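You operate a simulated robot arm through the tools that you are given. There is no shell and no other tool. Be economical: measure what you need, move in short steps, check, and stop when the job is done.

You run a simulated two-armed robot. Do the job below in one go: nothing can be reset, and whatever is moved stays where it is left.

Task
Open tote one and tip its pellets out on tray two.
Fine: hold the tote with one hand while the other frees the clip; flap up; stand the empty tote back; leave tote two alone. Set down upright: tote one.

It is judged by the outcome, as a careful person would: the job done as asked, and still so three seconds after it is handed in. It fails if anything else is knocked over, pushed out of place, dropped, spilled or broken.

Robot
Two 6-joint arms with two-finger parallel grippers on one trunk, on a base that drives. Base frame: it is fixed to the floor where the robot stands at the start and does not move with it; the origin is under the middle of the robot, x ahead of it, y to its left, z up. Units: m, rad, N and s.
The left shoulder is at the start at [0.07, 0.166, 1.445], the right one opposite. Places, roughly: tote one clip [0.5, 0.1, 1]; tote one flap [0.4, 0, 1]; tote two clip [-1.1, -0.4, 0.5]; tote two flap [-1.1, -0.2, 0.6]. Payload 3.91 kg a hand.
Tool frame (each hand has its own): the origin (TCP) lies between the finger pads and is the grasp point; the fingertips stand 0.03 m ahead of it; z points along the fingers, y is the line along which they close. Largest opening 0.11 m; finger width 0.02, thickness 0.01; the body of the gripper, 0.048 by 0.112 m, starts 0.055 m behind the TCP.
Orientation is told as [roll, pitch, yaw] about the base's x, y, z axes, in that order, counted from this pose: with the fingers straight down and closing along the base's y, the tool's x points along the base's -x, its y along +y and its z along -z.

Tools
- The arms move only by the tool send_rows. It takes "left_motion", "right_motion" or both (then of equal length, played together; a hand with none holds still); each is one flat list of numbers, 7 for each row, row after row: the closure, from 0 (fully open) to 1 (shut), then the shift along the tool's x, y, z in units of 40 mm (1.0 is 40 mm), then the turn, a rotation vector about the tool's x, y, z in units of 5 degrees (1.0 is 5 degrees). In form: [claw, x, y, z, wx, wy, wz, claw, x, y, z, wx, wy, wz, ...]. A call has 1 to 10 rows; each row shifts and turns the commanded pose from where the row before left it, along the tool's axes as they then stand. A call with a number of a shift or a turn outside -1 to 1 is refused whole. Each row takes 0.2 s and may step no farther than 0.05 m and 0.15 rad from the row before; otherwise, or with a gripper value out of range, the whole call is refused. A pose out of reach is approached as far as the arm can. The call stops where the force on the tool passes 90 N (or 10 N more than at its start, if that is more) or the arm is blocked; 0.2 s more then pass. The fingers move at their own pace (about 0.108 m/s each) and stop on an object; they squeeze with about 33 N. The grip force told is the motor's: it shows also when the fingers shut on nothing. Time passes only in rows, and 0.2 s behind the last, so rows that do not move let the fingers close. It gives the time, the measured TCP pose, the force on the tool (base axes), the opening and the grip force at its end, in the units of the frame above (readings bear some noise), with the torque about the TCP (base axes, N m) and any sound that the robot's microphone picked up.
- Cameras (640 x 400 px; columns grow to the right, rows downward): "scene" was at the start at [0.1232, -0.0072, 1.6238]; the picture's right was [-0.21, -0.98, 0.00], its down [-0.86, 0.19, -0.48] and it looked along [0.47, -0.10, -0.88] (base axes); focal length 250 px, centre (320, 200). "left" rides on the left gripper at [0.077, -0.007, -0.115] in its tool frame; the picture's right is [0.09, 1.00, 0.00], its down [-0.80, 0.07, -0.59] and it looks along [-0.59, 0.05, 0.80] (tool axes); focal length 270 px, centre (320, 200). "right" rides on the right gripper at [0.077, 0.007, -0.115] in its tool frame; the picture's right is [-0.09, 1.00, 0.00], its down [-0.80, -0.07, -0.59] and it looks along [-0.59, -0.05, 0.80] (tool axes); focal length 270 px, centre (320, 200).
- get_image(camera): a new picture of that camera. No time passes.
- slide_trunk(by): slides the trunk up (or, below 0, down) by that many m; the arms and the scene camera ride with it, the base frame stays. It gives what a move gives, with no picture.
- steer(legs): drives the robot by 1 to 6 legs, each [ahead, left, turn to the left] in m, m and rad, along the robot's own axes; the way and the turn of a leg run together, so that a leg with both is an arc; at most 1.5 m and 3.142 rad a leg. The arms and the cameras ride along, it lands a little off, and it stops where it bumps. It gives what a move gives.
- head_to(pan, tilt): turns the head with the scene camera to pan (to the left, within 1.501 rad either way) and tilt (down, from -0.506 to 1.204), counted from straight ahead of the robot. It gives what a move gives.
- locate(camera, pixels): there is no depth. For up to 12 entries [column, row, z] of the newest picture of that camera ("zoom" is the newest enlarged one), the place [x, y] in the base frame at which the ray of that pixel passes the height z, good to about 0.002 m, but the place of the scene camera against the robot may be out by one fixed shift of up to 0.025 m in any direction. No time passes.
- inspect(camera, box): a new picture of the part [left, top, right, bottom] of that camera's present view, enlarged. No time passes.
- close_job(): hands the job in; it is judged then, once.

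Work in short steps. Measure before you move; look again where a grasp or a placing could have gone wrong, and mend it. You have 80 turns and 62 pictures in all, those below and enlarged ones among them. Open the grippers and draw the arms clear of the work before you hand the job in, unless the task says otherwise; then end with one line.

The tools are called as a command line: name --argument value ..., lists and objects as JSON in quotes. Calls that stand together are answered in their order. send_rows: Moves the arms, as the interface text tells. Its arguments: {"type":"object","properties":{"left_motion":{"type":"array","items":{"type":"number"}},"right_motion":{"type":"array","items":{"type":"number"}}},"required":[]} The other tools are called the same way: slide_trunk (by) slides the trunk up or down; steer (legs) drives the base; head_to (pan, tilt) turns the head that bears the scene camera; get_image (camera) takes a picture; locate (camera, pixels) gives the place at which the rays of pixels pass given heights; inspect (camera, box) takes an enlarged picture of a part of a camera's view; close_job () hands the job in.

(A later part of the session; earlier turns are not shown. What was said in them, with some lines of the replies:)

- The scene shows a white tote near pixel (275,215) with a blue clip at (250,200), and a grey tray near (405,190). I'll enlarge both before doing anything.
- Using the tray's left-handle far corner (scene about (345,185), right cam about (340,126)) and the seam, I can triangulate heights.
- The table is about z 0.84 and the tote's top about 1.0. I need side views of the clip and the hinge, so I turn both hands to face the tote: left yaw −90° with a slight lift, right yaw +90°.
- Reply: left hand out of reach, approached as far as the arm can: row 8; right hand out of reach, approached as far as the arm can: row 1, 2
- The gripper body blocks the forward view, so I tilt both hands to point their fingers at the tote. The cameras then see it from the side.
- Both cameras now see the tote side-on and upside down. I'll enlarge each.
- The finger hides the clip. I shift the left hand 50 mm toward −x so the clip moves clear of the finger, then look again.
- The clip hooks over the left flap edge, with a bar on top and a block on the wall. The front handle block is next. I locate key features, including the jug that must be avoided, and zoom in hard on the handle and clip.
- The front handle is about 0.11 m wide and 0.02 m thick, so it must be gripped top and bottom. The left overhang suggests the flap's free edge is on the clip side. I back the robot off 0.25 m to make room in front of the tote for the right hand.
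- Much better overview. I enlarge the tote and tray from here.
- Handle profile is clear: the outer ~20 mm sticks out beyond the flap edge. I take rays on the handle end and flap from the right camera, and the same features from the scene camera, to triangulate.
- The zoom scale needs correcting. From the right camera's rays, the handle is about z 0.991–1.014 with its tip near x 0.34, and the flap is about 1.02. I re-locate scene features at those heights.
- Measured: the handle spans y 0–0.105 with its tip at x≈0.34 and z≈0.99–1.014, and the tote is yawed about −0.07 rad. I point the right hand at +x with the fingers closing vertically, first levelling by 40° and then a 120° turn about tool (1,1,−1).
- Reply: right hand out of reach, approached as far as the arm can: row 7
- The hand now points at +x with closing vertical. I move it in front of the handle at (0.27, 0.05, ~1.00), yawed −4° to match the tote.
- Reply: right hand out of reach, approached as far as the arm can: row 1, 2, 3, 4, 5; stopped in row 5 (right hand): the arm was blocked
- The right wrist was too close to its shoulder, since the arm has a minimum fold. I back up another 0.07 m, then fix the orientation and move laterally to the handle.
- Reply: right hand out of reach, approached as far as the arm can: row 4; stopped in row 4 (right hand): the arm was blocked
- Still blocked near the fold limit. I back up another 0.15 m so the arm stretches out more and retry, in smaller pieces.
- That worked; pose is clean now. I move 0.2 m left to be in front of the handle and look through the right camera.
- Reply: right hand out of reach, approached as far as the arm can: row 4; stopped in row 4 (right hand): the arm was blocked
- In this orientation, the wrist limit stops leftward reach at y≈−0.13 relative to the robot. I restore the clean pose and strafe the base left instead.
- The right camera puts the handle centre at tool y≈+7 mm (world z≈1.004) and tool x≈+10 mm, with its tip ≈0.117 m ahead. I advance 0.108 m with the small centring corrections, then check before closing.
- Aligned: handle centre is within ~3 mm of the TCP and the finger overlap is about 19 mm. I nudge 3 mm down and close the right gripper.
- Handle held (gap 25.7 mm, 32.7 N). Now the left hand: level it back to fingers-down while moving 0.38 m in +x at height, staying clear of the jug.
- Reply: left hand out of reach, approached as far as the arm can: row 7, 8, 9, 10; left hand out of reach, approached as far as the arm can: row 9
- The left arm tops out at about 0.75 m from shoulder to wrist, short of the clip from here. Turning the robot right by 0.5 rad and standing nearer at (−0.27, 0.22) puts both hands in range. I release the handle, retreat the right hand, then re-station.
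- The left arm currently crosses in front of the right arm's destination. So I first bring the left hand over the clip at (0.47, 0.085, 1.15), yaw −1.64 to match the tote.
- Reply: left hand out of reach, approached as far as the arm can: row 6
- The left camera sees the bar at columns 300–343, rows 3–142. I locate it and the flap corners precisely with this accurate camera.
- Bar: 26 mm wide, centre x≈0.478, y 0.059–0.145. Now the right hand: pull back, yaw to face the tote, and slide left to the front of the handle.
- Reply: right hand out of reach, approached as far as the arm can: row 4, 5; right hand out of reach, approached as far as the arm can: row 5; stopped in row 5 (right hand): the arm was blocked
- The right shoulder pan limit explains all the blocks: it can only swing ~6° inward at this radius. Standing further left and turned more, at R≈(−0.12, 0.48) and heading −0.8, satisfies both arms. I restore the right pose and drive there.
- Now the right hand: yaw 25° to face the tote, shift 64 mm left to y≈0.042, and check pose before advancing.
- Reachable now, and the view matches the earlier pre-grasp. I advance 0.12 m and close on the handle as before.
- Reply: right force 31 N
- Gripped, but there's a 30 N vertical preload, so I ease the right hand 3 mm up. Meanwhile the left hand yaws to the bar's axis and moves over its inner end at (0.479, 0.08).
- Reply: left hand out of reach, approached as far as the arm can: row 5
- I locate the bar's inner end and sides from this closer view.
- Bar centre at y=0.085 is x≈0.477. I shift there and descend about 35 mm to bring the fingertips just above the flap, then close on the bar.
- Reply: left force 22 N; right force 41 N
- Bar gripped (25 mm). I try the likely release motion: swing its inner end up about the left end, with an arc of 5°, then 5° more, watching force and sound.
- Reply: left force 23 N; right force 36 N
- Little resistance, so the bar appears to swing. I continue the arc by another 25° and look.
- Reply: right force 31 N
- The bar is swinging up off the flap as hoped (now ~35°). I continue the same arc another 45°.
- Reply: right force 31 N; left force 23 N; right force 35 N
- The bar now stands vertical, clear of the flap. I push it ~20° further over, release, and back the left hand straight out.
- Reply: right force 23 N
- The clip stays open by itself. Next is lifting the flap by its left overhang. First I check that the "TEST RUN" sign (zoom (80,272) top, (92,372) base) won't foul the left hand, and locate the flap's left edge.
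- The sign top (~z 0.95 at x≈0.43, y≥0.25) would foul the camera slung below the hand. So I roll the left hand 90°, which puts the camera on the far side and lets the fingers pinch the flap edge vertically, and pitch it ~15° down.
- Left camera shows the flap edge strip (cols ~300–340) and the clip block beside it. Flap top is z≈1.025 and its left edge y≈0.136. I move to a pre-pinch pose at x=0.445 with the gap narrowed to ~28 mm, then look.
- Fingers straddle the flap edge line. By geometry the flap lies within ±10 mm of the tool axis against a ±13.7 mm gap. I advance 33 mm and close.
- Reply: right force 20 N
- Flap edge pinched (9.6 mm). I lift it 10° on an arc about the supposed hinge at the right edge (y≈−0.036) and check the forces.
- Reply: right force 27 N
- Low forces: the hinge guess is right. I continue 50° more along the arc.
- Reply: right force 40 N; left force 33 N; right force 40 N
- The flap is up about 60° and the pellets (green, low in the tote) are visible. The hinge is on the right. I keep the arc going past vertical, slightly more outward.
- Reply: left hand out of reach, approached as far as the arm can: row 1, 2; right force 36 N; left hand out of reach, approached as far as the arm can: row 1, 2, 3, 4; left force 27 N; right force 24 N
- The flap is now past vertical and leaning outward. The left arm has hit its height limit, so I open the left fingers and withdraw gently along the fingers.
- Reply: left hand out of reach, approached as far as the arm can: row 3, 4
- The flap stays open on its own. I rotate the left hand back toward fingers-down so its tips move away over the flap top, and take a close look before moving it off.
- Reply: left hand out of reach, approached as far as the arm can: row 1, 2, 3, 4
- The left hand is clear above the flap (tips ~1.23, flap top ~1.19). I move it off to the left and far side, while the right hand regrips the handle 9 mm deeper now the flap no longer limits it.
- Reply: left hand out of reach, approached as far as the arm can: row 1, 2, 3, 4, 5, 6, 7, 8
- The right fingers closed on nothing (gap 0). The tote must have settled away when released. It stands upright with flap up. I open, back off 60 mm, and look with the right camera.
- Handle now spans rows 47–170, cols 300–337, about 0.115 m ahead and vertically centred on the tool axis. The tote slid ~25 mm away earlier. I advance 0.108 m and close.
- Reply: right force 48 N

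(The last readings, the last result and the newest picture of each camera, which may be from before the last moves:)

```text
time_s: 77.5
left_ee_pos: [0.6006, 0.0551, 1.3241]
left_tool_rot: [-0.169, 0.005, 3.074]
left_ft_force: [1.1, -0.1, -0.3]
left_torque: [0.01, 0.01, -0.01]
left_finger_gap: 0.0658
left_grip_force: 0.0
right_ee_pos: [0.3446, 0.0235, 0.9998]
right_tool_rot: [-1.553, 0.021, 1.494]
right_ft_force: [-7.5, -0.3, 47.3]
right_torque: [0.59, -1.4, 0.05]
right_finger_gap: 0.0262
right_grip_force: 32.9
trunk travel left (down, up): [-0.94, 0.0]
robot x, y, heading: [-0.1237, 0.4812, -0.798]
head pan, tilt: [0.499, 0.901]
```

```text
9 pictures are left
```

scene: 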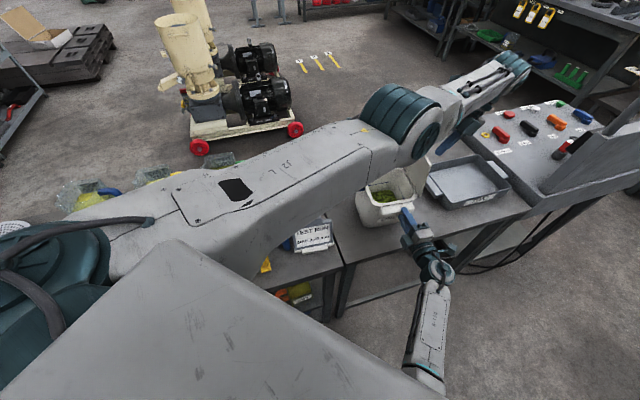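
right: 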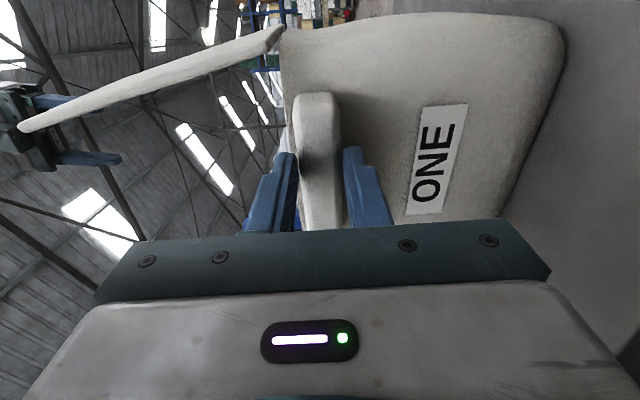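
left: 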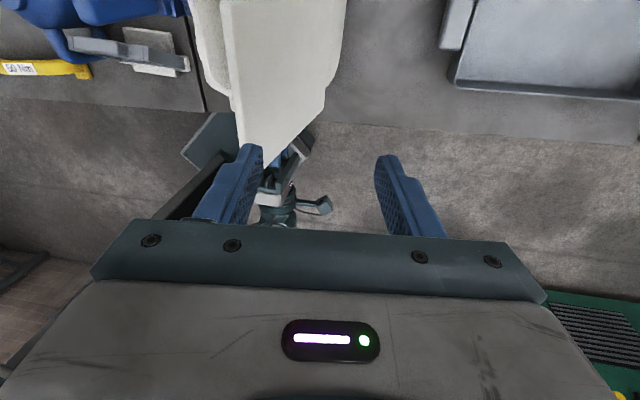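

Gripped (26 mm) but with a 47 N vertical preload, so lifting will relieve it. I raise 12 mm in small steps to weigh the tote.

send_rows --right_motion '[1, 0, -0.1, 0, 0, 0, 0, 1, 0, -0.1, 0, 0, 0, 0, 1, 0, -0.1, 0, 0, 0, 0, 1, 0, 0, 0, 0, 0, 0, 1, 0, 0, 0, 0, 0, 0]'

```text
time_s: 78.7
left_ee_pos: [0.6054, 0.0511, 1.3185]
left_tool_rot: [-0.176, -0.003, 3.076]
left_ft_force: [0.5, 0.6, 0.2]
left_torque: [0.04, 0.04, -0.02]
left_finger_gap: 0.066
left_grip_force: 0.0
right_ee_pos: [0.3473, 0.0155, 1.0061]
right_tool_rot: [-1.536, 0.026, 1.494]
right_ft_force: [-0.3, 0.2, 0.2]
right_torque: [0.21, 0.33, 0.22]
right_finger_gap: 0.0258
right_grip_force: 33.2
trunk travel left (down, up): [-0.94, 0.0]
robot x, y, heading: [-0.1205, 0.4789, -0.803]
head pan, tilt: [0.499, 0.901]
```

Preload gone (0 N). I raise another 24 mm to find the weight.

send_rows --right_motion '[1, 0, -0.2, 0, 0, 0, 0, 1, 0, -0.2, 0, 0, 0, 0, 1, 0, -0.2, 0, 0, 0, 0, 1, 0, 0, 0, 0, 0, 0, 1, 0, 0, 0, 0, 0, 0]'

inspect --camera "scene" --box '[310, 120, 510, 250]'

```text
time_s: 80.1
left_ee_pos: [0.6062, 0.0493, 1.3187]
left_tool_rot: [-0.174, -0.001, 3.077]
left_ft_force: [0.3, -0.6, -0.2]
left_torque: [-0.03, 0.02, 0.0]
left_finger_gap: 0.066
left_grip_force: 0.0
right_ee_pos: [0.3439, 0.0096, 1.0229]
right_tool_rot: [-1.524, 0.041, 1.493]
right_ft_force: [0.0, 0.1, -5.6]
right_torque: [-0.12, 0.64, 0.01]
right_finger_gap: 0.0258
right_grip_force: 32.6
trunk travel left (down, up): [-0.94, 0.0]
robot x, y, heading: [-0.1213, 0.4798, -0.801]
head pan, tilt: [0.499, 0.901]
stopped in row 5 (right hand): the arm was blocked; the commanded pose is now the measured one
```

```text
3.08 times, centred on (410, 185) of scene
```

zoom: 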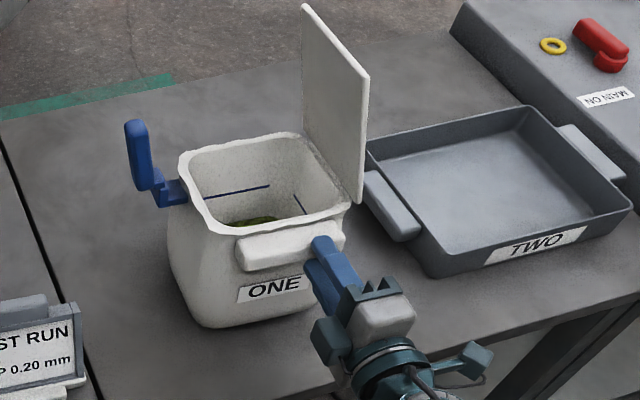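

The tote is nearly weightless (~0.6 kg) and comes up with the hand. The arm is near a limit in this stance, so I raise a bit more while drawing the hand back, which shortens the reach.

send_rows --right_motion '[1, 0, -0.25, -0.4, 0, 0, 0, 1, 0, -0.25, -0.4, 0, 0, 0, 1, 0, -0.25, -0.4, 0, 0, 0, 1, 0, -0.25, -0.4, 0, 0, 0, 1, 0, 0, 0, 0, 0, 0]'

locate --camera "zoom" --pixels '[[368, 152, 0.885], [530, 107, 0.885], [632, 207, 0.885], [430, 245, 0.885], [400, 165, 0.85], [525, 130, 0.85]]'

```text
time_s: 81.3
left_ee_pos: [0.6066, 0.0501, 1.3165]
left_tool_rot: [-0.175, 0.0, 3.076]
left_ft_force: [-0.3, -0.6, 0.7]
left_torque: [0.03, 0.03, 0.02]
left_finger_gap: 0.0661
left_grip_force: 0.1
right_ee_pos: [0.2821, 0.0166, 1.069]
right_tool_rot: [-1.528, 0.037, 1.492]
right_ft_force: [0.0, 1.1, -4.6]
right_torque: [-0.09, 0.66, -0.01]
right_finger_gap: 0.0255
right_grip_force: 33.2
trunk travel left (down, up): [-0.94, 0.0]
robot x, y, heading: [-0.1218, 0.4787, -0.802]
head pan, tilt: [0.499, 0.901]
```

```text
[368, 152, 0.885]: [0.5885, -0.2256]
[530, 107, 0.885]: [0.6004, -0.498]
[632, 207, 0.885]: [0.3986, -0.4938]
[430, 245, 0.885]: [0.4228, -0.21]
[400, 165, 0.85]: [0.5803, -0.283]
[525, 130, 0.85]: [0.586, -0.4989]
```

Tote is lifted clear (z 1.069, 4.6 N, torque steady, no slip). The tray centre is about (0.50, −0.36). I back off the table, straighten to heading 0 and strafe right, to approach the tray squarely.

steer --legs '[[-0.314, -0.323, 0], [0, 0, 0.8]]'

steer --legs '[[0, -0.53, 0]]'

head_to --pan -0.2 --tilt 0.75

get_image --camera "scene"

```text
time_s: 86.1
left_ee_pos: [0.2481, 0.6943, 1.3182]
left_tool_rot: [-0.175, -0.002, -2.409]
left_ft_force: [0.5, -0.7, -0.4]
left_torque: [0.02, 0.02, 0.0]
left_finger_gap: 0.0659
left_grip_force: 0.0
right_ee_pos: [0.0463, 0.4401, 1.0685]
right_tool_rot: [-1.528, 0.037, 2.291]
right_ft_force: [0.3, -0.1, -5.3]
right_torque: [-0.49, 0.36, 0.0]
right_finger_gap: 0.0258
right_grip_force: 33.2
trunk travel left (down, up): [-0.94, 0.0]
robot x, y, heading: [-0.5629, 0.4751, 0.0]
head pan, tilt: [0.499, 0.901]
```

```text
time_s: 89.1
left_ee_pos: [0.2477, 0.1774, 1.3177]
left_tool_rot: [-0.173, -0.002, -2.404]
left_ft_force: [0.1, 0.5, 0.0]
left_torque: [0.03, -0.01, 0.0]
left_finger_gap: 0.0662
left_grip_force: 0.1
right_ee_pos: [0.0473, -0.0781, 1.0696]
right_tool_rot: [-1.525, 0.039, 2.294]
right_ft_force: [0.8, 0.0, -5.5]
right_torque: [-0.48, 0.39, 0.0]
right_finger_gap: 0.0259
right_grip_force: 33.3
trunk travel left (down, up): [-0.94, 0.0]
robot x, y, heading: [-0.5654, -0.0492, 0.005]
head pan, tilt: [0.499, 0.901]
```

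```text
time_s: 90.2
left_ee_pos: [0.2487, 0.1758, 1.3178]
left_tool_rot: [-0.175, -0.003, -2.403]
left_ft_force: [0.3, 0.3, 0.4]
left_torque: [0.03, 0.0, -0.03]
left_finger_gap: 0.066
left_grip_force: 0.2
right_ee_pos: [0.0465, -0.0795, 1.0679]
right_tool_rot: [-1.527, 0.036, 2.296]
right_ft_force: [-0.5, -0.1, -6.7]
right_torque: [-0.55, 0.38, 0.0]
right_finger_gap: 0.0256
right_grip_force: 33.5
trunk travel left (down, up): [-0.94, 0.0]
robot x, y, heading: [-0.5693, -0.0485, 0.004]
head pan, tilt: [-0.201, 0.75]
```

```text
7 pictures are left
```

scene: 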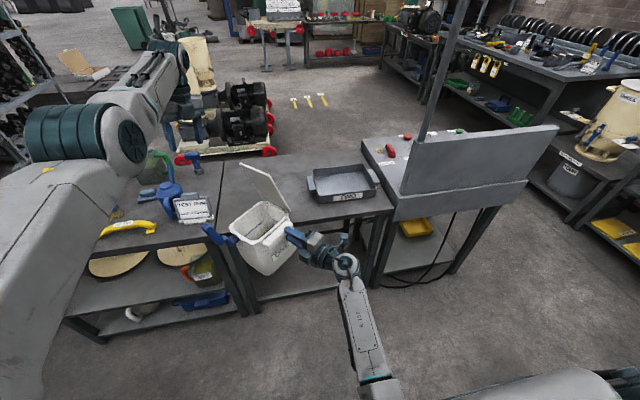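

Tote is held well in front of the table. Now yaw the hand straight ahead (−41.5°) while raising 50 mm.

send_rows --right_motion '[1, 0, -0.13, 0, 0, 0.83, 0, 1, 0, -0.13, 0, 0, 0.83, 0, 1, 0, -0.13, 0, 0, 0.83, 0, 1, 0, -0.13, 0, 0, 0.83, 0, 1, 0, -0.13, 0, 0, 0.83, 0, 1, 0, -0.13, 0, 0, 0.83, 0, 1, 0, -0.13, 0, 0, 0.83, 0, 1, 0, -0.13, 0, 0, 0.83, 0, 1, 0, -0.13, 0, 0, 0.83, 0, 1, 0, -0.13, 0, 0, 0.83, 0]'

send_rows --right_motion '[1, 0.5, 0, 0.7, 0, 0, 0, 1, 0.5, 0, 0.7, 0, 0, 0, 1, 0.5, 0, 0.7, 0, 0, 0, 1, 0.5, 0, 0.7, 0, 0, 0, 1, 0.5, 0, 0.7, 0, 0, 0, 1, 0.4, 0, 0.7, 0, 0, 0, 1, 0.3, 0, 0.4, 0, 0, 0]'

```text
time_s: 91.5
left_ee_pos: [0.248, 0.1761, 1.3167]
left_tool_rot: [-0.175, -0.002, -2.402]
left_ft_force: [0.2, 0.3, -0.6]
left_torque: [-0.01, 0.0, -0.01]
left_finger_gap: 0.0659
left_grip_force: 0.1
right_ee_pos: [0.0533, -0.1339, 1.0723]
right_tool_rot: [-1.5, 0.202, 1.937]
right_ft_force: [0.4, -0.2, -6.0]
right_torque: [-0.28, 0.56, -0.02]
right_finger_gap: 0.0258
right_grip_force: 33.4
right hand out of reach, approached as far as the arm can: row 6
trunk travel left (down, up): [-0.94, 0.0]
robot x, y, heading: [-0.567, -0.0501, 0.003]
head pan, tilt: [-0.201, 0.75]
stopped in row 6 (right hand): the arm was blocked; the commanded pose is now the measured one
```

```text
time_s: 93.1
left_ee_pos: [0.2495, 0.1756, 1.3168]
left_tool_rot: [-0.174, 0.0, -2.404]
left_ft_force: [1.0, -0.2, 0.4]
left_torque: [0.03, 0.0, 0.01]
left_finger_gap: 0.0661
left_grip_force: 0.0
right_ee_pos: [0.271, -0.1872, 1.0891]
right_tool_rot: [-1.504, 0.199, 1.934]
right_ft_force: [-0.5, 0.1, -5.7]
right_torque: [-0.33, 0.53, 0.02]
right_finger_gap: 0.0257
right_grip_force: 33.0
trunk travel left (down, up): [-0.94, 0.0]
robot x, y, heading: [-0.5674, -0.0483, 0.005]
head pan, tilt: [-0.201, 0.75]
```

Further out there's room again. I finish the yaw (−20.8°), undo the small roll, and raise ~35 mm.

send_rows --right_motion '[1, 0, -0.18, 0, 0, 0.7, 0.4, 1, 0, -0.18, 0, 0, 0.7, 0.4, 1, 0, -0.18, 0, 0, 0.7, 0.4, 1, 0, -0.18, 0, 0, 0.7, 0.4, 1, 0, -0.18, 0, 0, 0.7, 0.4, 1, 0, 0, 0, 0, 0.66, 0.3]'

```text
time_s: 94.5
left_ee_pos: [0.2486, 0.1758, 1.3172]
left_tool_rot: [-0.176, -0.002, -2.401]
left_ft_force: [-0.3, 0.4, -0.2]
left_torque: [0.0, 0.01, -0.01]
left_finger_gap: 0.0662
left_grip_force: 0.1
right_ee_pos: [0.2711, -0.1835, 1.1148]
right_tool_rot: [-1.543, 0.071, 1.692]
right_ft_force: [-0.2, 0.1, -5.4]
right_torque: [-0.21, 0.6, -0.02]
right_finger_gap: 0.0258
right_grip_force: 32.6
right hand out of reach, approached as far as the arm can: row 5, 6
trunk travel left (down, up): [-0.94, 0.0]
robot x, y, heading: [-0.5716, -0.048, 0.003]
head pan, tilt: [-0.201, 0.75]
```

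Near enough (pointing +0.12 rad, z 1.115). I drive 0.114 m ahead and 0.05 m right so the tote's centre sits at about (0.50, −0.22), left of the tray centre, and check with a picture.

steer --legs '[[0.114, -0.05, 0]]'

inspect --camera "scene" --box '[200, 120, 480, 295]'

```text
time_s: 95.7
left_ee_pos: [0.3565, 0.1294, 1.3202]
left_tool_rot: [-0.17, 0.0, -2.405]
left_ft_force: [-0.8, -0.7, -0.2]
left_torque: [-0.03, -0.03, 0.02]
left_finger_gap: 0.0658
left_grip_force: 0.1
right_ee_pos: [0.3801, -0.2327, 1.1184]
right_tool_rot: [-1.549, 0.073, 1.691]
right_ft_force: [-0.5, -0.4, -5.8]
right_torque: [-0.3, 0.65, -0.01]
right_finger_gap: 0.0256
right_grip_force: 32.7
trunk travel left (down, up): [-0.94, 0.0]
robot x, y, heading: [-0.4528, -0.0986, 0.002]
head pan, tilt: [-0.201, 0.75]
```

```text
2.29 times, centred on (340, 208) of scene
```

zoom: 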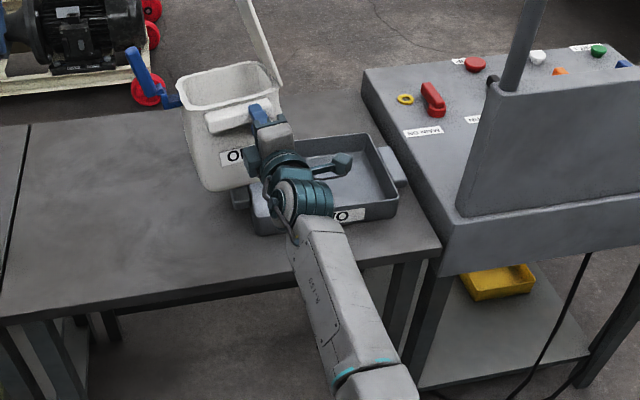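

Tote is level in the grip, pinched right of the handle's centre. Pitching forward loads the grip least. I'll tip to ~65° first (no pellets should leave before ~90°), drawing the hand back 0.13 m relative to the robot to stay in reach, then drive over the tray.

send_rows --right_motion '[1, 0, -0.058, -0.25, -1, 0, 0, 1, 0, -0.036, -0.254, -1, 0, 0, 1, 0, -0.014, -0.256, -1, 0, 0, 1, 0, 0.009, -0.256, -1, 0, 0, 1, 0, 0.031, -0.255, -1, 0, 0, 1, 0, 0.053, -0.251, -1, 0, 0, 1, 0, 0.075, -0.246, -1, 0, 0]'

inspect --camera "scene" --box '[200, 120, 480, 295]'

```text
time_s: 97.3
left_ee_pos: [0.3584, 0.1255, 1.3196]
left_tool_rot: [-0.175, 0.0, -2.406]
left_ft_force: [-0.1, -0.6, -0.4]
left_torque: [0.0, 0.02, 0.03]
left_finger_gap: 0.0664
left_grip_force: 0.1
right_ee_pos: [0.3503, -0.4033, 1.0645]
right_tool_rot: [-0.939, 0.055, 1.711]
right_ft_force: [-1.2, 0.5, -0.2]
right_torque: [0.03, 0.0, -0.03]
right_finger_gap: 0.0
right_grip_force: 33.3
right hand out of reach, approached as far as the arm can: row 1, 2, 3, 4, 5, 6, 7
trunk travel left (down, up): [-0.94, 0.0]
robot x, y, heading: [-0.4558, -0.1018, 0.002]
head pan, tilt: [-0.201, 0.75]
```

```text
2.29 times, centred on (340, 208) of scene
```

zoom: 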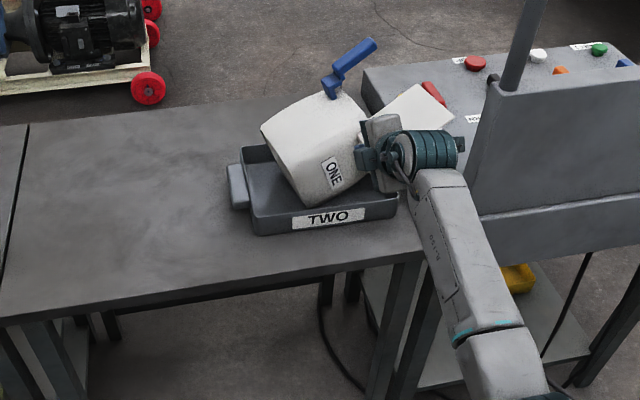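

The grip slipped: the right gripper is shut on nothing, and the tote has dropped into tray two, tilted to the right. I look closely before touching anything.

inspect --camera "scene" --box '[295, 150, 405, 220]'

```text
5.71 times, centred on (350, 185) of scene
```

zoom: 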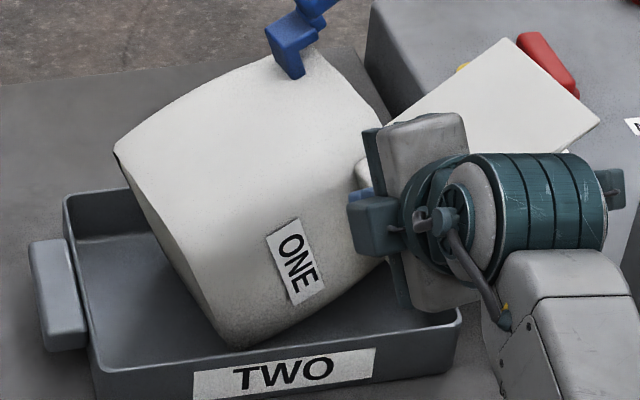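

The tote is propped at ~60° in the tray, its flap resting on the panel edge and perhaps leaning on my right hand. No pellets are visible outside. The right camera should show how the hand and handle relate.

get_image --camera "right"

```text
3 pictures are left
```

right: 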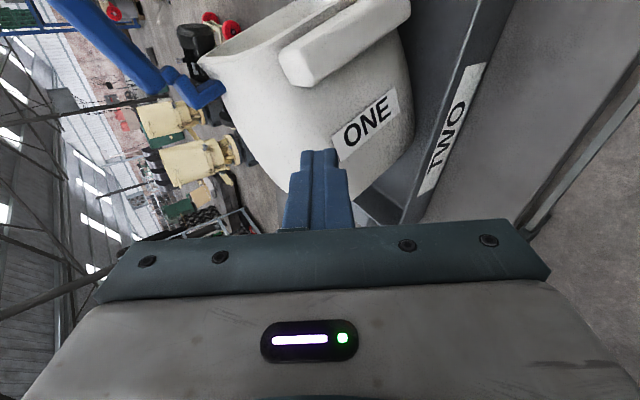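

The right hand reads ~0 N, so the tote is propped stably on its own. The handle centre is at about (0.43, −0.44, 0.975), tilted 62°. I back the base 0.1 m, then turn the right hand to match the tilted handle (76° about the tool axis (0.49, −0.17, 0.86)).

steer --legs '[[-0.1, 0, 0]]'

send_rows --right_motion '[1, 0, 0, 0, 0.572, -0.196, 1, 1, 0, 0, 0, 0.572, -0.196, 1, 1, 0, 0, 0, 0.572, -0.196, 1, 1, 0, 0, 0, 0.572, -0.196, 1, 1, 0, 0, 0, 0.572, -0.196, 1, 1, 0, 0, 0, 0.572, -0.196, 1, 1, 0, 0, 0, 0.572, -0.196, 1, 1, 0, 0, 0, 0.572, -0.196, 1, 1, 0, 0, 0, 0.572, -0.196, 1, 1, 0, 0, 0, 0.572, -0.196, 1]'

send_rows --right_motion '[0, 0, 0, 0, 0.572, -0.196, 1, 0, 0, 0, 0, 0.572, -0.196, 1, 0, 0, 0, 0, 0.572, -0.196, 1, 0, 0.6, 0.06, 0, 0, 0, 0, 0, 0.6, 0.06, 0, 0, 0, 0, 0, 0.6, 0.06, 0, 0, 0, 0, 0, 0.6, 0.06, 0, 0, 0, 0]'

get_image --camera "right"

```text
time_s: 98.5
left_ee_pos: [0.2686, 0.1265, 1.3125]
left_tool_rot: [-0.176, -0.005, -2.403]
left_ft_force: [1.0, 0.0, -0.8]
left_torque: [0.03, 0.01, -0.02]
left_finger_gap: 0.066
left_grip_force: 0.0
right_ee_pos: [0.2579, -0.4025, 1.0591]
right_tool_rot: [-0.934, 0.054, 1.713]
right_ft_force: [0.5, 0.0, -0.2]
right_torque: [0.01, -0.01, 0.03]
right_finger_gap: 0.0
right_grip_force: 32.8
trunk travel left (down, up): [-0.94, 0.0]
robot x, y, heading: [-0.5552, -0.0993, 0.003]
head pan, tilt: [-0.201, 0.75]
```

```text
time_s: 100.7
left_ee_pos: [0.2598, 0.1274, 1.3183]
left_tool_rot: [-0.176, -0.003, -2.403]
left_ft_force: [-0.4, 0.4, 0.1]
left_torque: [-0.01, -0.01, 0.03]
left_finger_gap: 0.066
left_grip_force: 0.0
right_ee_pos: [0.2508, -0.4014, 1.064]
right_tool_rot: [-1.396, -0.811, 1.521]
right_ft_force: [0.4, 0.3, -0.1]
right_torque: [0.05, 0.0, 0.02]
right_finger_gap: 0.0
right_grip_force: 33.2
trunk travel left (down, up): [-0.94, 0.0]
robot x, y, heading: [-0.5557, -0.1004, 0.008]
head pan, tilt: [-0.201, 0.75]
```

```text
time_s: 102.3
left_ee_pos: [0.2603, 0.1264, 1.3173]
left_tool_rot: [-0.175, -0.001, -2.405]
left_ft_force: [0.0, -0.2, -0.5]
left_torque: [0.07, 0.01, 0.01]
left_finger_gap: 0.0661
left_grip_force: 0.0
right_ee_pos: [0.2515, -0.423, 0.9997]
right_tool_rot: [-1.587, -1.074, 1.572]
right_ft_force: [0.1, -0.1, -0.1]
right_torque: [-0.01, 0.02, -0.01]
right_finger_gap: 0.11
right_grip_force: 0.1
right hand out of reach, approached as far as the arm can: row 4, 5
trunk travel left (down, up): [-0.94, 0.0]
robot x, y, heading: [-0.5564, -0.1014, 0.002]
head pan, tilt: [-0.201, 0.75]
```

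```text
2 pictures are left
```

right: 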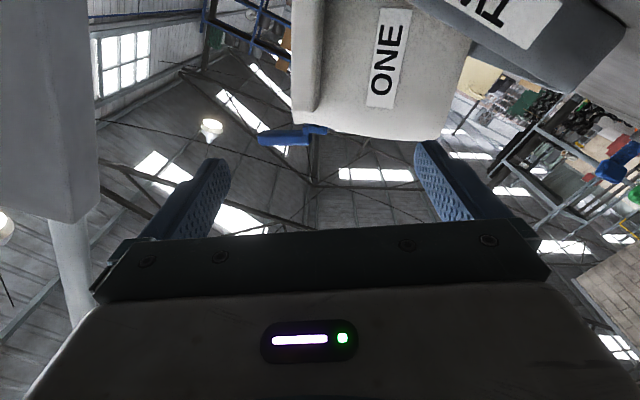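

Aligned nicely: the handle is at cols 293–322, its left end at row 112. From geometry its centre is at tool (+0.045, −0.005), tip ≈0.14 m ahead, with ~8° more roll needed. Target TCP line: y −0.449, z 0.9625. I draw back a little for reach, shift and roll, leaving the forward motion to the base.

send_rows --right_motion '[0, 0, 0, -0.75, 0, 0, 0, 0, 0, 0, -0.75, 0, 0, 0, 0, 0.4, -0.05, 0, 0, 0, 0, 0, 0.4, -0.05, 0, 0, 0, 0, 0, 0, 0, 0, 0, 0, 0.8, 0, 0, 0, 0, 0, 0, 0.8]'

```text
time_s: 103.7
left_ee_pos: [0.2597, 0.1282, 1.3181]
left_tool_rot: [-0.175, -0.002, -2.404]
left_ft_force: [0.0, 0.0, -0.5]
left_torque: [0.02, -0.01, 0.05]
left_finger_gap: 0.0661
left_grip_force: 0.0
right_ee_pos: [0.1939, -0.4395, 0.9744]
right_tool_rot: [-1.596, -1.214, 1.579]
right_ft_force: [-0.7, -0.1, 0.1]
right_torque: [0.01, 0.0, -0.03]
right_finger_gap: 0.1097
right_grip_force: 0.1
trunk travel left (down, up): [-0.94, 0.0]
robot x, y, heading: [-0.5522, -0.098, 0.004]
head pan, tilt: [-0.201, 0.75]
```

Small correction (tool x +0.36, y −0.12), narrowing the opening to ~66 mm, then drive ahead 0.165 m.

send_rows --right_motion '[0.4, 0.36, -0.12, 0, 0, 0, 0, 0.4, 0, 0, 0, 0, 0, 0]'

steer --legs '[[0.165, 0, 0]]'

```text
time_s: 104.3
left_ee_pos: [0.2604, 0.128, 1.3186]
left_tool_rot: [-0.175, -0.003, -2.402]
left_ft_force: [-0.6, 0.1, -0.2]
left_torque: [-0.02, -0.01, -0.06]
left_finger_gap: 0.0661
left_grip_force: 0.1
right_ee_pos: [0.1917, -0.4505, 0.9628]
right_tool_rot: [-1.594, -1.213, 1.581]
right_ft_force: [0.3, -0.4, -1.2]
right_torque: [-0.04, 0.0, 0.02]
right_finger_gap: 0.0659
right_grip_force: 0.0
trunk travel left (down, up): [-0.94, 0.0]
robot x, y, heading: [-0.5574, -0.1023, 0.008]
head pan, tilt: [-0.201, 0.75]
```

```text
time_s: 105.7
left_ee_pos: [0.4248, 0.1298, 1.3201]
left_tool_rot: [-0.173, 0.002, -2.405]
left_ft_force: [-0.3, -0.3, 0.5]
left_torque: [-0.04, -0.03, 0.02]
left_finger_gap: 0.066
left_grip_force: 0.1
right_ee_pos: [0.3577, -0.4483, 0.9654]
right_tool_rot: [-1.604, -1.213, 1.588]
right_ft_force: [-0.5, -0.9, 0.3]
right_torque: [-0.01, 0.05, -0.04]
right_finger_gap: 0.066
right_grip_force: 0.1
trunk travel left (down, up): [-0.94, 0.0]
robot x, y, heading: [-0.3839, -0.0957, 0.009]
head pan, tilt: [-0.201, 0.75]
```

Readings are clean (no contact). I advance 27 mm more with the arm and close.

send_rows --right_motion '[0.4, 0, 0, 0.24, 0, 0, 0, 0.4, 0, 0, 0.24, 0, 0, 0, 0.4, 0, 0, 0.2, 0, 0, 0, 0.8, 0, 0, 0, 0, 0, 0, 1, 0, 0, 0, 0, 0, 0, 1, 0, 0, 0, 0, 0, 0, 1, 0, 0, 0, 0, 0, 0]'

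```text
time_s: 107.3
left_ee_pos: [0.4286, 0.1298, 1.3167]
left_tool_rot: [-0.175, -0.002, -2.4]
left_ft_force: [0.6, -0.2, 1.4]
left_torque: [-0.01, 0.01, -0.03]
left_finger_gap: 0.0663
left_grip_force: 0.2
right_ee_pos: [0.3879, -0.4505, 0.9636]
right_tool_rot: [-1.592, -1.214, 1.581]
right_ft_force: [0.3, -0.5, 0.0]
right_torque: [0.0, -0.02, 0.01]
right_finger_gap: 0.0
right_grip_force: 33.0
trunk travel left (down, up): [-0.94, 0.0]
robot x, y, heading: [-0.3869, -0.098, -0.002]
head pan, tilt: [-0.201, 0.75]
```

Closed on nothing; the handle must be further or off to the side. I spend one picture from the right camera.

get_image --camera "right"

```text
1 pictures are left
```

right: 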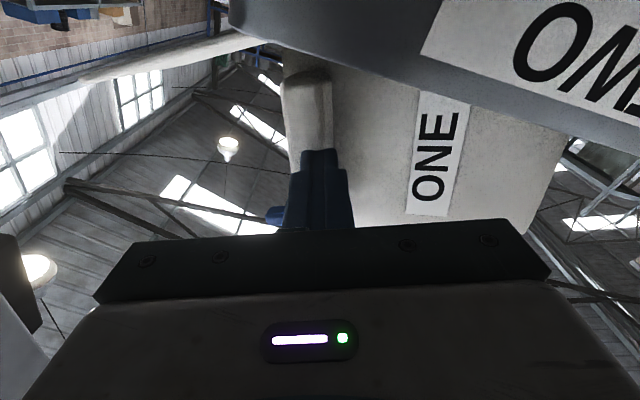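

The handle is right there, centred, just beyond the fingertips (its face ≈30 mm ahead of the TCP). I open, advance 25 mm, and close.

send_rows --right_motion '[0.4, 0, 0, 0, 0, 0, 0, 0.4, 0, 0, 0, 0, 0, 0, 0.4, 0, -0.05, 0.22, 0, 0, 0, 0.4, 0, 0, 0.22, 0, 0, 0, 0.4, 0, 0, 0.2, 0, 0, 0, 0.8, 0, 0, 0, 0, 0, 0, 1, 0, 0, 0, 0, 0, 0, 1, 0, 0, 0, 0, 0, 0, 1, 0, 0, 0, 0, 0, 0]'

```text
time_s: 109.3
left_ee_pos: [0.4265, 0.1284, 1.3183]
left_tool_rot: [-0.175, 0.001, -2.403]
left_ft_force: [0.5, -0.1, -0.5]
left_torque: [-0.03, -0.04, 0.0]
left_finger_gap: 0.0659
left_grip_force: 0.0
right_ee_pos: [0.4133, -0.451, 0.9639]
right_tool_rot: [-1.597, -1.213, 1.582]
right_ft_force: [-2.2, -1.7, 2.6]
right_torque: [0.33, 0.48, 0.27]
right_finger_gap: 0.0296
right_grip_force: 32.6
trunk travel left (down, up): [-0.94, 0.0]
robot x, y, heading: [-0.3853, -0.1011, 0.006]
head pan, tilt: [-0.201, 0.75]
```

Gripped properly (29.6 mm gap, ~25 mm overlap). I lift gently 60 mm first, watching the gap and torque.

send_rows --right_motion '[1, -0.28, -0.105, 0, 0, 0, 0, 1, -0.28, -0.105, 0, 0, 0, 0, 1, -0.28, -0.105, 0, 0, 0, 0, 1, -0.28, -0.105, 0, 0, 0, 0, 1, -0.28, -0.105, 0, 0, 0, 0, 1, 0, 0, 0, 0, 0, 0]'

```text
time_s: 110.7
left_ee_pos: [0.4301, 0.1285, 1.3179]
left_tool_rot: [-0.173, -0.003, -2.402]
left_ft_force: [0.1, 1.0, 0.1]
left_torque: [0.01, -0.02, 0.01]
left_finger_gap: 0.0661
left_grip_force: 0.0
right_ee_pos: [0.4137, -0.4515, 1.0205]
right_tool_rot: [-1.591, -1.211, 1.577]
right_ft_force: [0.2, 0.2, -5.6]
right_torque: [-0.31, 0.57, 0.04]
right_finger_gap: 0.0255
right_grip_force: 33.3
trunk travel left (down, up): [-0.94, 0.0]
robot x, y, heading: [-0.3852, -0.1007, 0.001]
head pan, tilt: [-0.201, 0.75]
```

Held flush (25.5 mm), and the weight is 5.6 N, same as before the slip, so the pellets are still inside. I lift another 72 mm, then strafe left 0.175 m and back 0.03 m over the tray.

send_rows --right_motion '[1, -0.28, -0.105, 0, 0, 0, 0, 1, -0.28, -0.105, 0, 0, 0, 0, 1, -0.28, -0.105, 0, 0, 0, 0, 1, -0.28, -0.105, 0, 0, 0, 0, 1, -0.28, -0.105, 0, 0, 0, 0, 1, -0.28, -0.105, 0, 0, 0, 0]'

steer --legs '[[0, 0.175, 0], [-0.03, 0, 0]]'

```text
time_s: 112.1
left_ee_pos: [0.4296, 0.1296, 1.317]
left_tool_rot: [-0.174, -0.001, -2.4]
left_ft_force: [0.3, -0.1, 0.0]
left_torque: [-0.01, 0.0, 0.04]
left_finger_gap: 0.0661
left_grip_force: 0.1
right_ee_pos: [0.4128, -0.4508, 1.0744]
right_tool_rot: [-1.588, -1.212, 1.579]
right_ft_force: [0.3, 0.1, -5.1]
right_torque: [-0.29, 0.55, 0.02]
right_finger_gap: 0.0258
right_grip_force: 32.5
right hand out of reach, approached as far as the arm can: row 4, 5, 6
trunk travel left (down, up): [-0.94, 0.0]
robot x, y, heading: [-0.389, -0.0971, 0.005]
head pan, tilt: [-0.201, 0.75]
```

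```text
time_s: 114.0
left_ee_pos: [0.4067, 0.3048, 1.3112]
left_tool_rot: [-0.18, -0.007, -2.399]
left_ft_force: [0.5, -0.4, -1.0]
left_torque: [-0.01, 0.08, 0.01]
left_finger_gap: 0.066
left_grip_force: 0.0
right_ee_pos: [0.3902, -0.2751, 1.0699]
right_tool_rot: [-1.57, -1.212, 1.565]
right_ft_force: [1.1, 0.3, -5.6]
right_torque: [-0.3, 0.55, -0.05]
right_finger_gap: 0.0255
right_grip_force: 32.8
trunk travel left (down, up): [-0.94, 0.0]
robot x, y, heading: [-0.4162, 0.0724, 0.007]
head pan, tilt: [-0.201, 0.75]
```

Tote centre is now about (0.495, −0.27), z 1.07, over the tray's left half with the flap side toward the tray middle. I roll it further: 30° first, then 30° more, slowly.

send_rows --right_motion '[1, 0, 0, 0, 0, 0, 1, 1, 0, 0, 0, 0, 0, 1, 1, 0, 0, 0, 0, 0, 1, 1, 0, 0, 0, 0, 0, 1, 1, 0, 0, 0, 0, 0, 1, 1, 0, 0, 0, 0, 0, 1, 1, 0, 0, 0, 0, 0, 0]'

send_rows --right_motion '[1, 0, 0, 0, 0, 0, 1, 1, 0, 0, 0, 0, 0, 1, 1, 0, 0, 0, 0, 0, 1, 1, 0, 0, 0, 0, 0, 1, 1, 0, 0, 0, 0, 0, 1, 1, 0, 0, 0, 0, 0, 1, 1, 0, 0, 0, 0, 0, 0, 1, 0, 0, 0, 0, 0, 0, 1, 0, 0, 0, 0, 0, 0]'

```text
time_s: 115.6
left_ee_pos: [0.3972, 0.3039, 1.317]
left_tool_rot: [-0.178, -0.002, -2.399]
left_ft_force: [-0.4, 0.0, 0.1]
left_torque: [-0.01, 0.02, 0.04]
left_finger_gap: 0.066
left_grip_force: 0.0
right_ee_pos: [0.3833, -0.2758, 1.0752]
right_tool_rot: [1.609, -1.403, -1.614]
right_ft_force: [0.9, -0.2, -5.1]
right_torque: [-0.28, 0.56, -0.03]
right_finger_gap: 0.0258
right_grip_force: 33.0
trunk travel left (down, up): [-0.94, 0.0]
robot x, y, heading: [-0.4153, 0.0745, 0.011]
head pan, tilt: [-0.201, 0.75]
```

```text
time_s: 117.6
left_ee_pos: [0.3982, 0.3035, 1.3166]
left_tool_rot: [-0.176, -0.002, -2.4]
left_ft_force: [-0.1, -0.2, -0.1]
left_torque: [-0.04, 0.01, 0.01]
left_finger_gap: 0.0658
left_grip_force: 0.1
right_ee_pos: [0.3841, -0.2763, 1.0754]
right_tool_rot: [1.58, -0.881, -1.585]
right_ft_force: [0.6, 1.2, -5.0]
right_torque: [-0.07, 0.46, 0.0]
right_finger_gap: 0.0259
right_grip_force: 33.3
trunk travel left (down, up): [-0.94, 0.0]
robot x, y, heading: [-0.4191, 0.0748, 0.005]
head pan, tilt: [-0.201, 0.75]
```

At ~130° tilt the weight has barely changed, so I need a steeper tilt. The lip swings left as it rolls, so I first strafe right 0.08 m to keep it well inside the tray.

steer --legs '[[0, -0.08, 0]]'

send_rows --right_motion '[1, 0, 0, 0, 0, 0, 1, 1, 0, 0, 0, 0, 0, 1, 1, 0, 0, 0, 0, 0, 1, 1, 0, 0, 0, 0, 0, 1, 1, 0, 0, 0, 0, 0, 1, 1, 0, 0, 0, 0, 0, 0, 1, 0, 0, 0, 0, 0, 0, 1, 0, 0, 0, 0, 0, 0]'

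```text
time_s: 118.7
left_ee_pos: [0.3984, 0.2364, 1.3154]
left_tool_rot: [-0.169, -0.006, -2.397]
left_ft_force: [-0.6, 1.8, 0.7]
left_torque: [-0.05, 0.0, 0.03]
left_finger_gap: 0.0659
left_grip_force: 0.1
right_ee_pos: [0.384, -0.3457, 1.0782]
right_tool_rot: [1.582, -0.891, -1.584]
right_ft_force: [0.2, 1.3, -2.9]
right_torque: [-0.05, 0.37, -0.06]
right_finger_gap: 0.0257
right_grip_force: 32.9
trunk travel left (down, up): [-0.94, 0.0]
robot x, y, heading: [-0.4151, -0.0093, 0.01]
head pan, tilt: [-0.201, 0.75]
```

```text
time_s: 120.5
left_ee_pos: [0.3989, 0.2276, 1.3174]
left_tool_rot: [-0.175, -0.001, -2.398]
left_ft_force: [-0.6, -0.6, -0.7]
left_torque: [-0.01, 0.0, 0.01]
left_finger_gap: 0.066
left_grip_force: 0.0
right_ee_pos: [0.385, -0.3537, 1.0746]
right_tool_rot: [1.58, -0.445, -1.578]
right_ft_force: [0.1, -0.7, -2.0]
right_torque: [0.06, 0.24, 0.01]
right_finger_gap: 0.0255
right_grip_force: 33.2
trunk travel left (down, up): [-0.94, 0.0]
robot x, y, heading: [-0.4161, -0.0062, 0.01]
head pan, tilt: [-0.201, 0.75]
```

Weight fell from 5.5 N to ~2 N: the pellets are out over the tray. I roll 15° more with a small back-and-forth shake to shed any leftovers, then read the weight.

send_rows --right_motion '[1, 0, 0, 0, 0, 0, 1, 1, 0, 0, 0, 0, 0, 1, 1, 0, 0, 0, 0, 0, 1, 1, 0, 0, 0, 0, 0, -1, 1, 0, 0, 0, 0, 0, -1, 1, 0, 0, 0, 0, 0, 1, 1, 0, 0, 0, 0, 0, 1, 1, 0, 0, 0, 0, 0, 0, 1, 0, 0, 0, 0, 0, 0, 1, 0, 0, 0, 0, 0, 0]'

send_rows --right_motion '[1, 0, 0, 0, 0, 0, -1, 1, 0, 0, 0, 0, 0, -1, 1, 0, 0, 0, 0, 0, -1, 1, 0, 0, 0, 0, 0, -1, 1, 0, 0, 0, 0, 0, -1, 1, 0, 0, 0, 0, 0, -1, 1, 0, 0, 0, 0, 0, -1, 1, 0, 0, 0, 0, 0, -1, 1, 0, 0, 0, 0, 0, -1, 1, 0, 0, 0, 0, 0, -1]'

```text
time_s: 122.7
left_ee_pos: [0.3972, 0.2266, 1.3169]
left_tool_rot: [-0.177, -0.002, -2.397]
left_ft_force: [-0.1, -0.4, 0.2]
left_torque: [0.01, 0.01, 0.0]
left_finger_gap: 0.0659
left_grip_force: 0.0
right_ee_pos: [0.3837, -0.3538, 1.0732]
right_tool_rot: [1.586, -0.184, -1.575]
right_ft_force: [0.7, -0.1, -2.7]
right_torque: [0.06, 0.17, 0.01]
right_finger_gap: 0.0256
right_grip_force: 33.3
trunk travel left (down, up): [-0.94, 0.0]
robot x, y, heading: [-0.4143, -0.0063, 0.008]
head pan, tilt: [-0.201, 0.75]
```

```text
time_s: 124.9
left_ee_pos: [0.3974, 0.2256, 1.317]
left_tool_rot: [-0.176, -0.004, -2.396]
left_ft_force: [0.2, -0.2, 0.4]
left_torque: [0.03, 0.01, 0.01]
left_finger_gap: 0.0661
left_grip_force: 0.1
right_ee_pos: [0.3839, -0.3543, 1.0758]
right_tool_rot: [1.587, -1.057, -1.587]
right_ft_force: [-0.1, 0.2, -2.0]
right_torque: [0.0, 0.17, 0.04]
right_finger_gap: 0.0256
right_grip_force: 32.7
trunk travel left (down, up): [-0.94, 0.0]
robot x, y, heading: [-0.4155, -0.0081, 0.016]
head pan, tilt: [-0.201, 0.75]
```

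The empty tote weighs ~2.2 N steady. I back the base 0.25 m off the table, roll the tote upright again, then strafe left to its original lane.

steer --legs '[[-0.25, 0, 0]]'

send_rows --right_motion '[1, 0, 0, 0, 0, 0, -1, 1, 0, 0, 0, 0, 0, -1, 1, 0, 0, 0, 0, 0, -1, 1, 0, 0, 0, 0, 0, -1, 1, 0, 0, 0, 0, 0, -1, 1, 0, 0, 0, 0, 0, -1, 1, 0, 0, 0, 0, 0, -1, 1, 0, 0, 0, 0, 0, -1, 1, 0, 0, 0, 0, 0, -1, 1, 0, 0, 0, 0, 0, -1]'

send_rows --right_motion '[1, 0, 0, 0, 0, 0, -1, 1, 0, 0, 0, 0, 0, -1, 1, 0, 0, 0, 0, 0, -1, 1, 0, 0, 0, 0, 0, -1, 1, 0, 0, 0, 0, 0, -1, 1, 0, 0, 0, 0, 0, -1, 1, 0, 0, 0, 0, 0, -1, 1, 0, 0, 0, 0, 0, -1, 1, 0, 0, 0, 0, 0, -1, 1, 0, 0, 0, 0, 0, -1]'

send_rows --right_motion '[1, 0, 0, 0, 0, 0, -1, 1, 0, 0, 0, 0, 0, -1, 1, 0, 0, 0, 0, 0, -1, 1, 0, 0, 0, 0, 0, -0.9, 1, 0, 0, 0, 0, 0, 0]'

steer --legs '[[0, 0.31, 0]]'

```text
time_s: 126.7
left_ee_pos: [0.1524, 0.2233, 1.3141]
left_tool_rot: [-0.176, -0.003, -2.396]
left_ft_force: [-0.7, 0.6, -1.1]
left_torque: [0.0, 0.03, 0.02]
left_finger_gap: 0.066
left_grip_force: 0.0
right_ee_pos: [0.1394, -0.3572, 1.0718]
right_tool_rot: [1.579, -1.056, -1.581]
right_ft_force: [0.3, 0.2, -2.2]
right_torque: [0.0, 0.18, -0.01]
right_finger_gap: 0.0254
right_grip_force: 33.4
trunk travel left (down, up): [-0.94, 0.0]
robot x, y, heading: [-0.6641, -0.0108, 0.01]
head pan, tilt: [-0.201, 0.75]
```

```text
time_s: 128.9
left_ee_pos: [0.1494, 0.224, 1.3165]
left_tool_rot: [-0.175, -0.002, -2.397]
left_ft_force: [-0.6, -0.1, 0.0]
left_torque: [-0.05, 0.0, -0.01]
left_finger_gap: 0.0661
left_grip_force: 0.0
right_ee_pos: [0.1354, -0.3555, 1.0754]
right_tool_rot: [-1.594, -1.211, 1.588]
right_ft_force: [-0.7, -0.1, -2.2]
right_torque: [-0.06, 0.2, -0.01]
right_finger_gap: 0.0253
right_grip_force: 32.7
trunk travel left (down, up): [-0.94, 0.0]
robot x, y, heading: [-0.6648, -0.0083, 0.013]
head pan, tilt: [-0.201, 0.75]
```

```text
time_s: 131.1
left_ee_pos: [0.1493, 0.2237, 1.317]
left_tool_rot: [-0.175, -0.002, -2.397]
left_ft_force: [-0.5, 0.0, 0.5]
left_torque: [0.01, -0.04, 0.02]
left_finger_gap: 0.0661
left_grip_force: 0.0
right_ee_pos: [0.1362, -0.3563, 1.0752]
right_tool_rot: [-1.579, -0.339, 1.571]
right_ft_force: [0.3, 0.3, -2.4]
right_torque: [-0.02, 0.21, 0.02]
right_finger_gap: 0.0252
right_grip_force: 32.8
trunk travel left (down, up): [-0.94, 0.0]
robot x, y, heading: [-0.6673, -0.0061, 0.01]
head pan, tilt: [-0.201, 0.75]
```

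```text
time_s: 132.3
left_ee_pos: [0.1484, 0.2237, 1.3171]
left_tool_rot: [-0.176, -0.003, -2.396]
left_ft_force: [-0.2, -0.4, -0.4]
left_torque: [0.03, -0.03, 0.01]
left_finger_gap: 0.0662
left_grip_force: 0.0
right_ee_pos: [0.1365, -0.3557, 1.0739]
right_tool_rot: [-1.579, 0.001, 1.568]
right_ft_force: [0.5, -0.4, -2.1]
right_torque: [-0.07, 0.21, 0.0]
right_finger_gap: 0.0255
right_grip_force: 32.9
trunk travel left (down, up): [-0.94, 0.0]
robot x, y, heading: [-0.665, -0.0071, 0.008]
head pan, tilt: [-0.201, 0.75]
```

```text
time_s: 134.4
left_ee_pos: [0.144, 0.5309, 1.3171]
left_tool_rot: [-0.178, 0.001, -2.395]
left_ft_force: [-0.2, -0.4, -1.2]
left_torque: [0.01, 0.02, -0.02]
left_finger_gap: 0.0659
left_grip_force: 0.1
right_ee_pos: [0.1332, -0.0486, 1.0752]
right_tool_rot: [-1.578, -0.002, 1.569]
right_ft_force: [0.4, 0.8, -2.0]
right_torque: [-0.09, 0.19, 0.0]
right_finger_gap: 0.0252
right_grip_force: 33.0
trunk travel left (down, up): [-0.94, 0.0]
robot x, y, heading: [-0.6675, 0.3009, 0.008]
head pan, tilt: [-0.201, 0.75]
```

Tote is upright in the hand. I drive it over its original spot (TCP → about (0.338, 0.04)) with a −4° yaw, and lower 60 mm.

steer --legs '[[0.205, 0.092, 0]]'

send_rows --right_motion '[1, 0, 0.3, 0, 0, 0.4, 0, 1, 0, 0.3, 0, 0, 0.4, 0, 1, 0, 0.3, 0, 0, 0, 0, 1, 0, 0.3, 0, 0, 0, 0, 1, 0, 0.3, 0, 0, 0, 0, 1, 0, 0, 0, 0, 0, 0]'

```text
time_s: 136.1
left_ee_pos: [0.3467, 0.6225, 1.3197]
left_tool_rot: [-0.174, -0.001, -2.398]
left_ft_force: [-0.4, 0.7, -0.8]
left_torque: [0.02, -0.05, 0.03]
left_finger_gap: 0.0659
left_grip_force: 0.0
right_ee_pos: [0.3337, 0.0439, 1.0777]
right_tool_rot: [-1.581, -0.002, 1.565]
right_ft_force: [0.9, 0.3, -1.6]
right_torque: [-0.06, 0.2, -0.01]
right_finger_gap: 0.0256
right_grip_force: 33.3
trunk travel left (down, up): [-0.94, 0.0]
robot x, y, heading: [-0.4621, 0.3934, 0.008]
head pan, tilt: [-0.201, 0.75]
```

```text
time_s: 137.5
left_ee_pos: [0.3511, 0.6245, 1.3165]
left_tool_rot: [-0.175, -0.002, -2.398]
left_ft_force: [-0.4, 0.2, 0.4]
left_torque: [0.0, 0.03, 0.01]
left_finger_gap: 0.0657
left_grip_force: 0.1
right_ee_pos: [0.3366, 0.039, 1.0488]
right_tool_rot: [-1.555, 0.0, 1.487]
right_ft_force: [0.5, 0.1, -3.1]
right_torque: [-0.03, 0.23, 0.01]
right_finger_gap: 0.0253
right_grip_force: 33.6
right hand out of reach, approached as far as the arm can: row 1, 2, 3, 4, 5
trunk travel left (down, up): [-0.94, 0.0]
robot x, y, heading: [-0.4642, 0.3935, 0.01]
head pan, tilt: [-0.201, 0.75]
```

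The arm is at full stretch, but the trunk can do the lowering. I slide it down 35 mm and read the force.

slide_trunk --by -0.035

slide_trunk --by -0.007

```text
time_s: 138.3
left_ee_pos: [0.3493, 0.6259, 1.2823]
left_tool_rot: [-0.176, -0.003, -2.399]
left_ft_force: [0.1, -0.8, 0.3]
left_torque: [-0.02, 0.0, 0.01]
left_finger_gap: 0.066
left_grip_force: 0.1
right_ee_pos: [0.3373, 0.038, 1.0144]
right_tool_rot: [-1.556, 0.0, 1.487]
right_ft_force: [0.1, 0.7, -0.3]
right_torque: [-0.05, 0.21, -0.01]
right_finger_gap: 0.0253
right_grip_force: 32.8
trunk travel left (down, up): [-0.905, 0.035]
robot x, y, heading: [-0.4657, 0.3955, 0.011]
head pan, tilt: [-0.201, 0.75]
```

```text
time_s: 138.8
left_ee_pos: [0.3505, 0.625, 1.274]
left_tool_rot: [-0.176, -0.003, -2.397]
left_ft_force: [0.2, 0.0, -0.3]
left_torque: [0.01, 0.02, 0.01]
left_finger_gap: 0.066
left_grip_force: 0.0
right_ee_pos: [0.3389, 0.0385, 1.0063]
right_tool_rot: [-1.556, 0.0, 1.486]
right_ft_force: [0.0, 0.6, -1.8]
right_torque: [0.0, 0.2, 0.01]
right_finger_gap: 0.0254
right_grip_force: 32.6
trunk travel left (down, up): [-0.898, 0.042]
robot x, y, heading: [-0.4656, 0.394, 0.008]
head pan, tilt: [-0.201, 0.75]
```

Still hanging (−1.8 N). I lower in 3 mm steps until the force changes sign.

slide_trunk --by -0.003

slide_trunk --by -0.003

slide_trunk --by -0.003

```text
time_s: 139.4
left_ee_pos: [0.3507, 0.6247, 1.2718]
left_tool_rot: [-0.177, -0.001, -2.398]
left_ft_force: [0.1, -0.4, 0.4]
left_torque: [-0.01, 0.0, -0.03]
left_finger_gap: 0.0661
left_grip_force: 0.0
right_ee_pos: [0.3374, 0.0377, 1.003]
right_tool_rot: [-1.557, 0.0, 1.487]
right_ft_force: [-0.3, 0.8, -1.7]
right_torque: [-0.01, 0.15, 0.0]
right_finger_gap: 0.0252
right_grip_force: 33.0
trunk travel left (down, up): [-0.895, 0.045]
robot x, y, heading: [-0.4601, 0.3926, 0.005]
head pan, tilt: [-0.201, 0.75]
```

```text
time_s: 139.9
left_ee_pos: [0.3501, 0.6244, 1.2693]
left_tool_rot: [-0.173, -0.003, -2.397]
left_ft_force: [-0.5, 0.0, 0.3]
left_torque: [0.02, 0.02, 0.04]
left_finger_gap: 0.0659
left_grip_force: 0.1
right_ee_pos: [0.3362, 0.0386, 1.0025]
right_tool_rot: [-1.558, 0.001, 1.487]
right_ft_force: [-1.6, 0.1, 1.5]
right_torque: [0.1, -0.24, -0.05]
right_finger_gap: 0.0256
right_grip_force: 32.9
trunk travel left (down, up): [-0.892, 0.048]
robot x, y, heading: [-0.4627, 0.3892, 0.007]
head pan, tilt: [-0.201, 0.75]
```

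```text
time_s: 140.4
left_ee_pos: [0.3487, 0.6248, 1.2675]
left_tool_rot: [-0.173, 0.0, -2.397]
left_ft_force: [0.2, -0.4, 0.4]
left_torque: [-0.01, 0.03, -0.02]
left_finger_gap: 0.0658
left_grip_force: 0.0
right_ee_pos: [0.334, 0.0391, 1.0012]
right_tool_rot: [-1.561, -0.001, 1.486]
right_ft_force: [-3.2, -0.9, 7.4]
right_torque: [-0.04, -0.69, -0.1]
right_finger_gap: 0.0258
right_grip_force: 32.4
trunk travel left (down, up): [-0.889, 0.051]
robot x, y, heading: [-0.4592, 0.3939, 0.011]
head pan, tilt: [-0.201, 0.75]
```

The tote is standing on the table (+7 N). I open the right hand, back straight off with the base, and take the last picture of tote and tray.

send_rows --right_motion '[0.6, 0, 0, 0, 0, 0, 0, 0, 0, 0, 0, 0, 0, 0, 0, 0, 0, 0, 0, 0, 0, 0, 0, 0, 0, 0, 0, 0]' --left_motion '[0, 0, 0, 0, 0, 0, 0, 0, 0, 0, 0, 0, 0, 0, 0, 0, 0, 0, 0, 0, 0, 0, 0, 0, 0, 0, 0, 0]'

steer --legs '[[-0.25, 0, 0]]'

head_to --pan -0.45 --tilt 0.6

inspect --camera "scene" --box '[220, 120, 440, 257]'

```text
time_s: 141.4
left_ee_pos: [0.3511, 0.6249, 1.2646]
left_tool_rot: [-0.179, -0.002, -2.398]
left_ft_force: [0.0, -0.4, 0.3]
left_torque: [0.0, 0.04, -0.01]
left_finger_gap: 0.1097
left_grip_force: 0.1
right_ee_pos: [0.3364, 0.0382, 0.9975]
right_tool_rot: [-1.557, 0.0, 1.488]
right_ft_force: [0.4, 0.7, -0.3]
right_torque: [0.0, -0.01, 0.0]
right_finger_gap: 0.1099
right_grip_force: 0.1
trunk travel left (down, up): [-0.889, 0.051]
robot x, y, heading: [-0.4636, 0.3937, 0.009]
head pan, tilt: [-0.201, 0.75]
```

```text
time_s: 143.2
left_ee_pos: [0.1047, 0.6242, 1.2641]
left_tool_rot: [-0.177, -0.003, -2.395]
left_ft_force: [-0.3, -0.6, -0.1]
left_torque: [-0.01, 0.02, 0.01]
left_finger_gap: 0.1105
left_grip_force: 0.1
right_ee_pos: [0.091, 0.0395, 0.9962]
right_tool_rot: [-1.553, -0.001, 1.49]
right_ft_force: [0.1, -0.1, 0.1]
right_torque: [0.0, -0.02, 0.01]
right_finger_gap: 0.1102
right_grip_force: 0.0
trunk travel left (down, up): [-0.889, 0.051]
robot x, y, heading: [-0.7133, 0.3927, 0.014]
head pan, tilt: [-0.201, 0.75]
```

```text
time_s: 144.0
left_ee_pos: [0.1007, 0.6251, 1.2666]
left_tool_rot: [-0.174, 0.0, -2.396]
left_ft_force: [0.0, -0.4, 0.8]
left_torque: [-0.03, -0.03, 0.01]
left_finger_gap: 0.1101
left_grip_force: 0.1
right_ee_pos: [0.0885, 0.0378, 0.9988]
right_tool_rot: [-1.559, -0.001, 1.488]
right_ft_force: [-0.8, 0.5, -0.2]
right_torque: [0.01, 0.01, -0.02]
right_finger_gap: 0.11
right_grip_force: 0.1
trunk travel left (down, up): [-0.889, 0.051]
robot x, y, heading: [-0.7099, 0.3916, 0.013]
head pan, tilt: [-0.45, 0.6]
```

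```text
2.91 times, centred on (330, 188) of scene
```

zoom: 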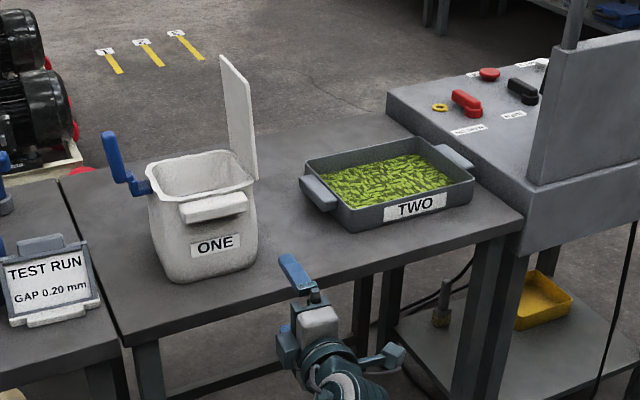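

The last picture shows the pellets all lying in tray two and tote one empty and upright on its spot with the flap up. The tray looks in place, nothing is visibly knocked over, and both hands are open and clear. I hand the job in.

close_job

```text
The job is handed in.
```

Tote one's pellets are in tray two, and the empty tote stands upright back in its place with the clip freed and flap up. Partway through, my grip slipped and the tote dropped, still full, into tray two with its flap against the control panel. I picked it up again and poured; the last picture shows no spill and nothing out of place.
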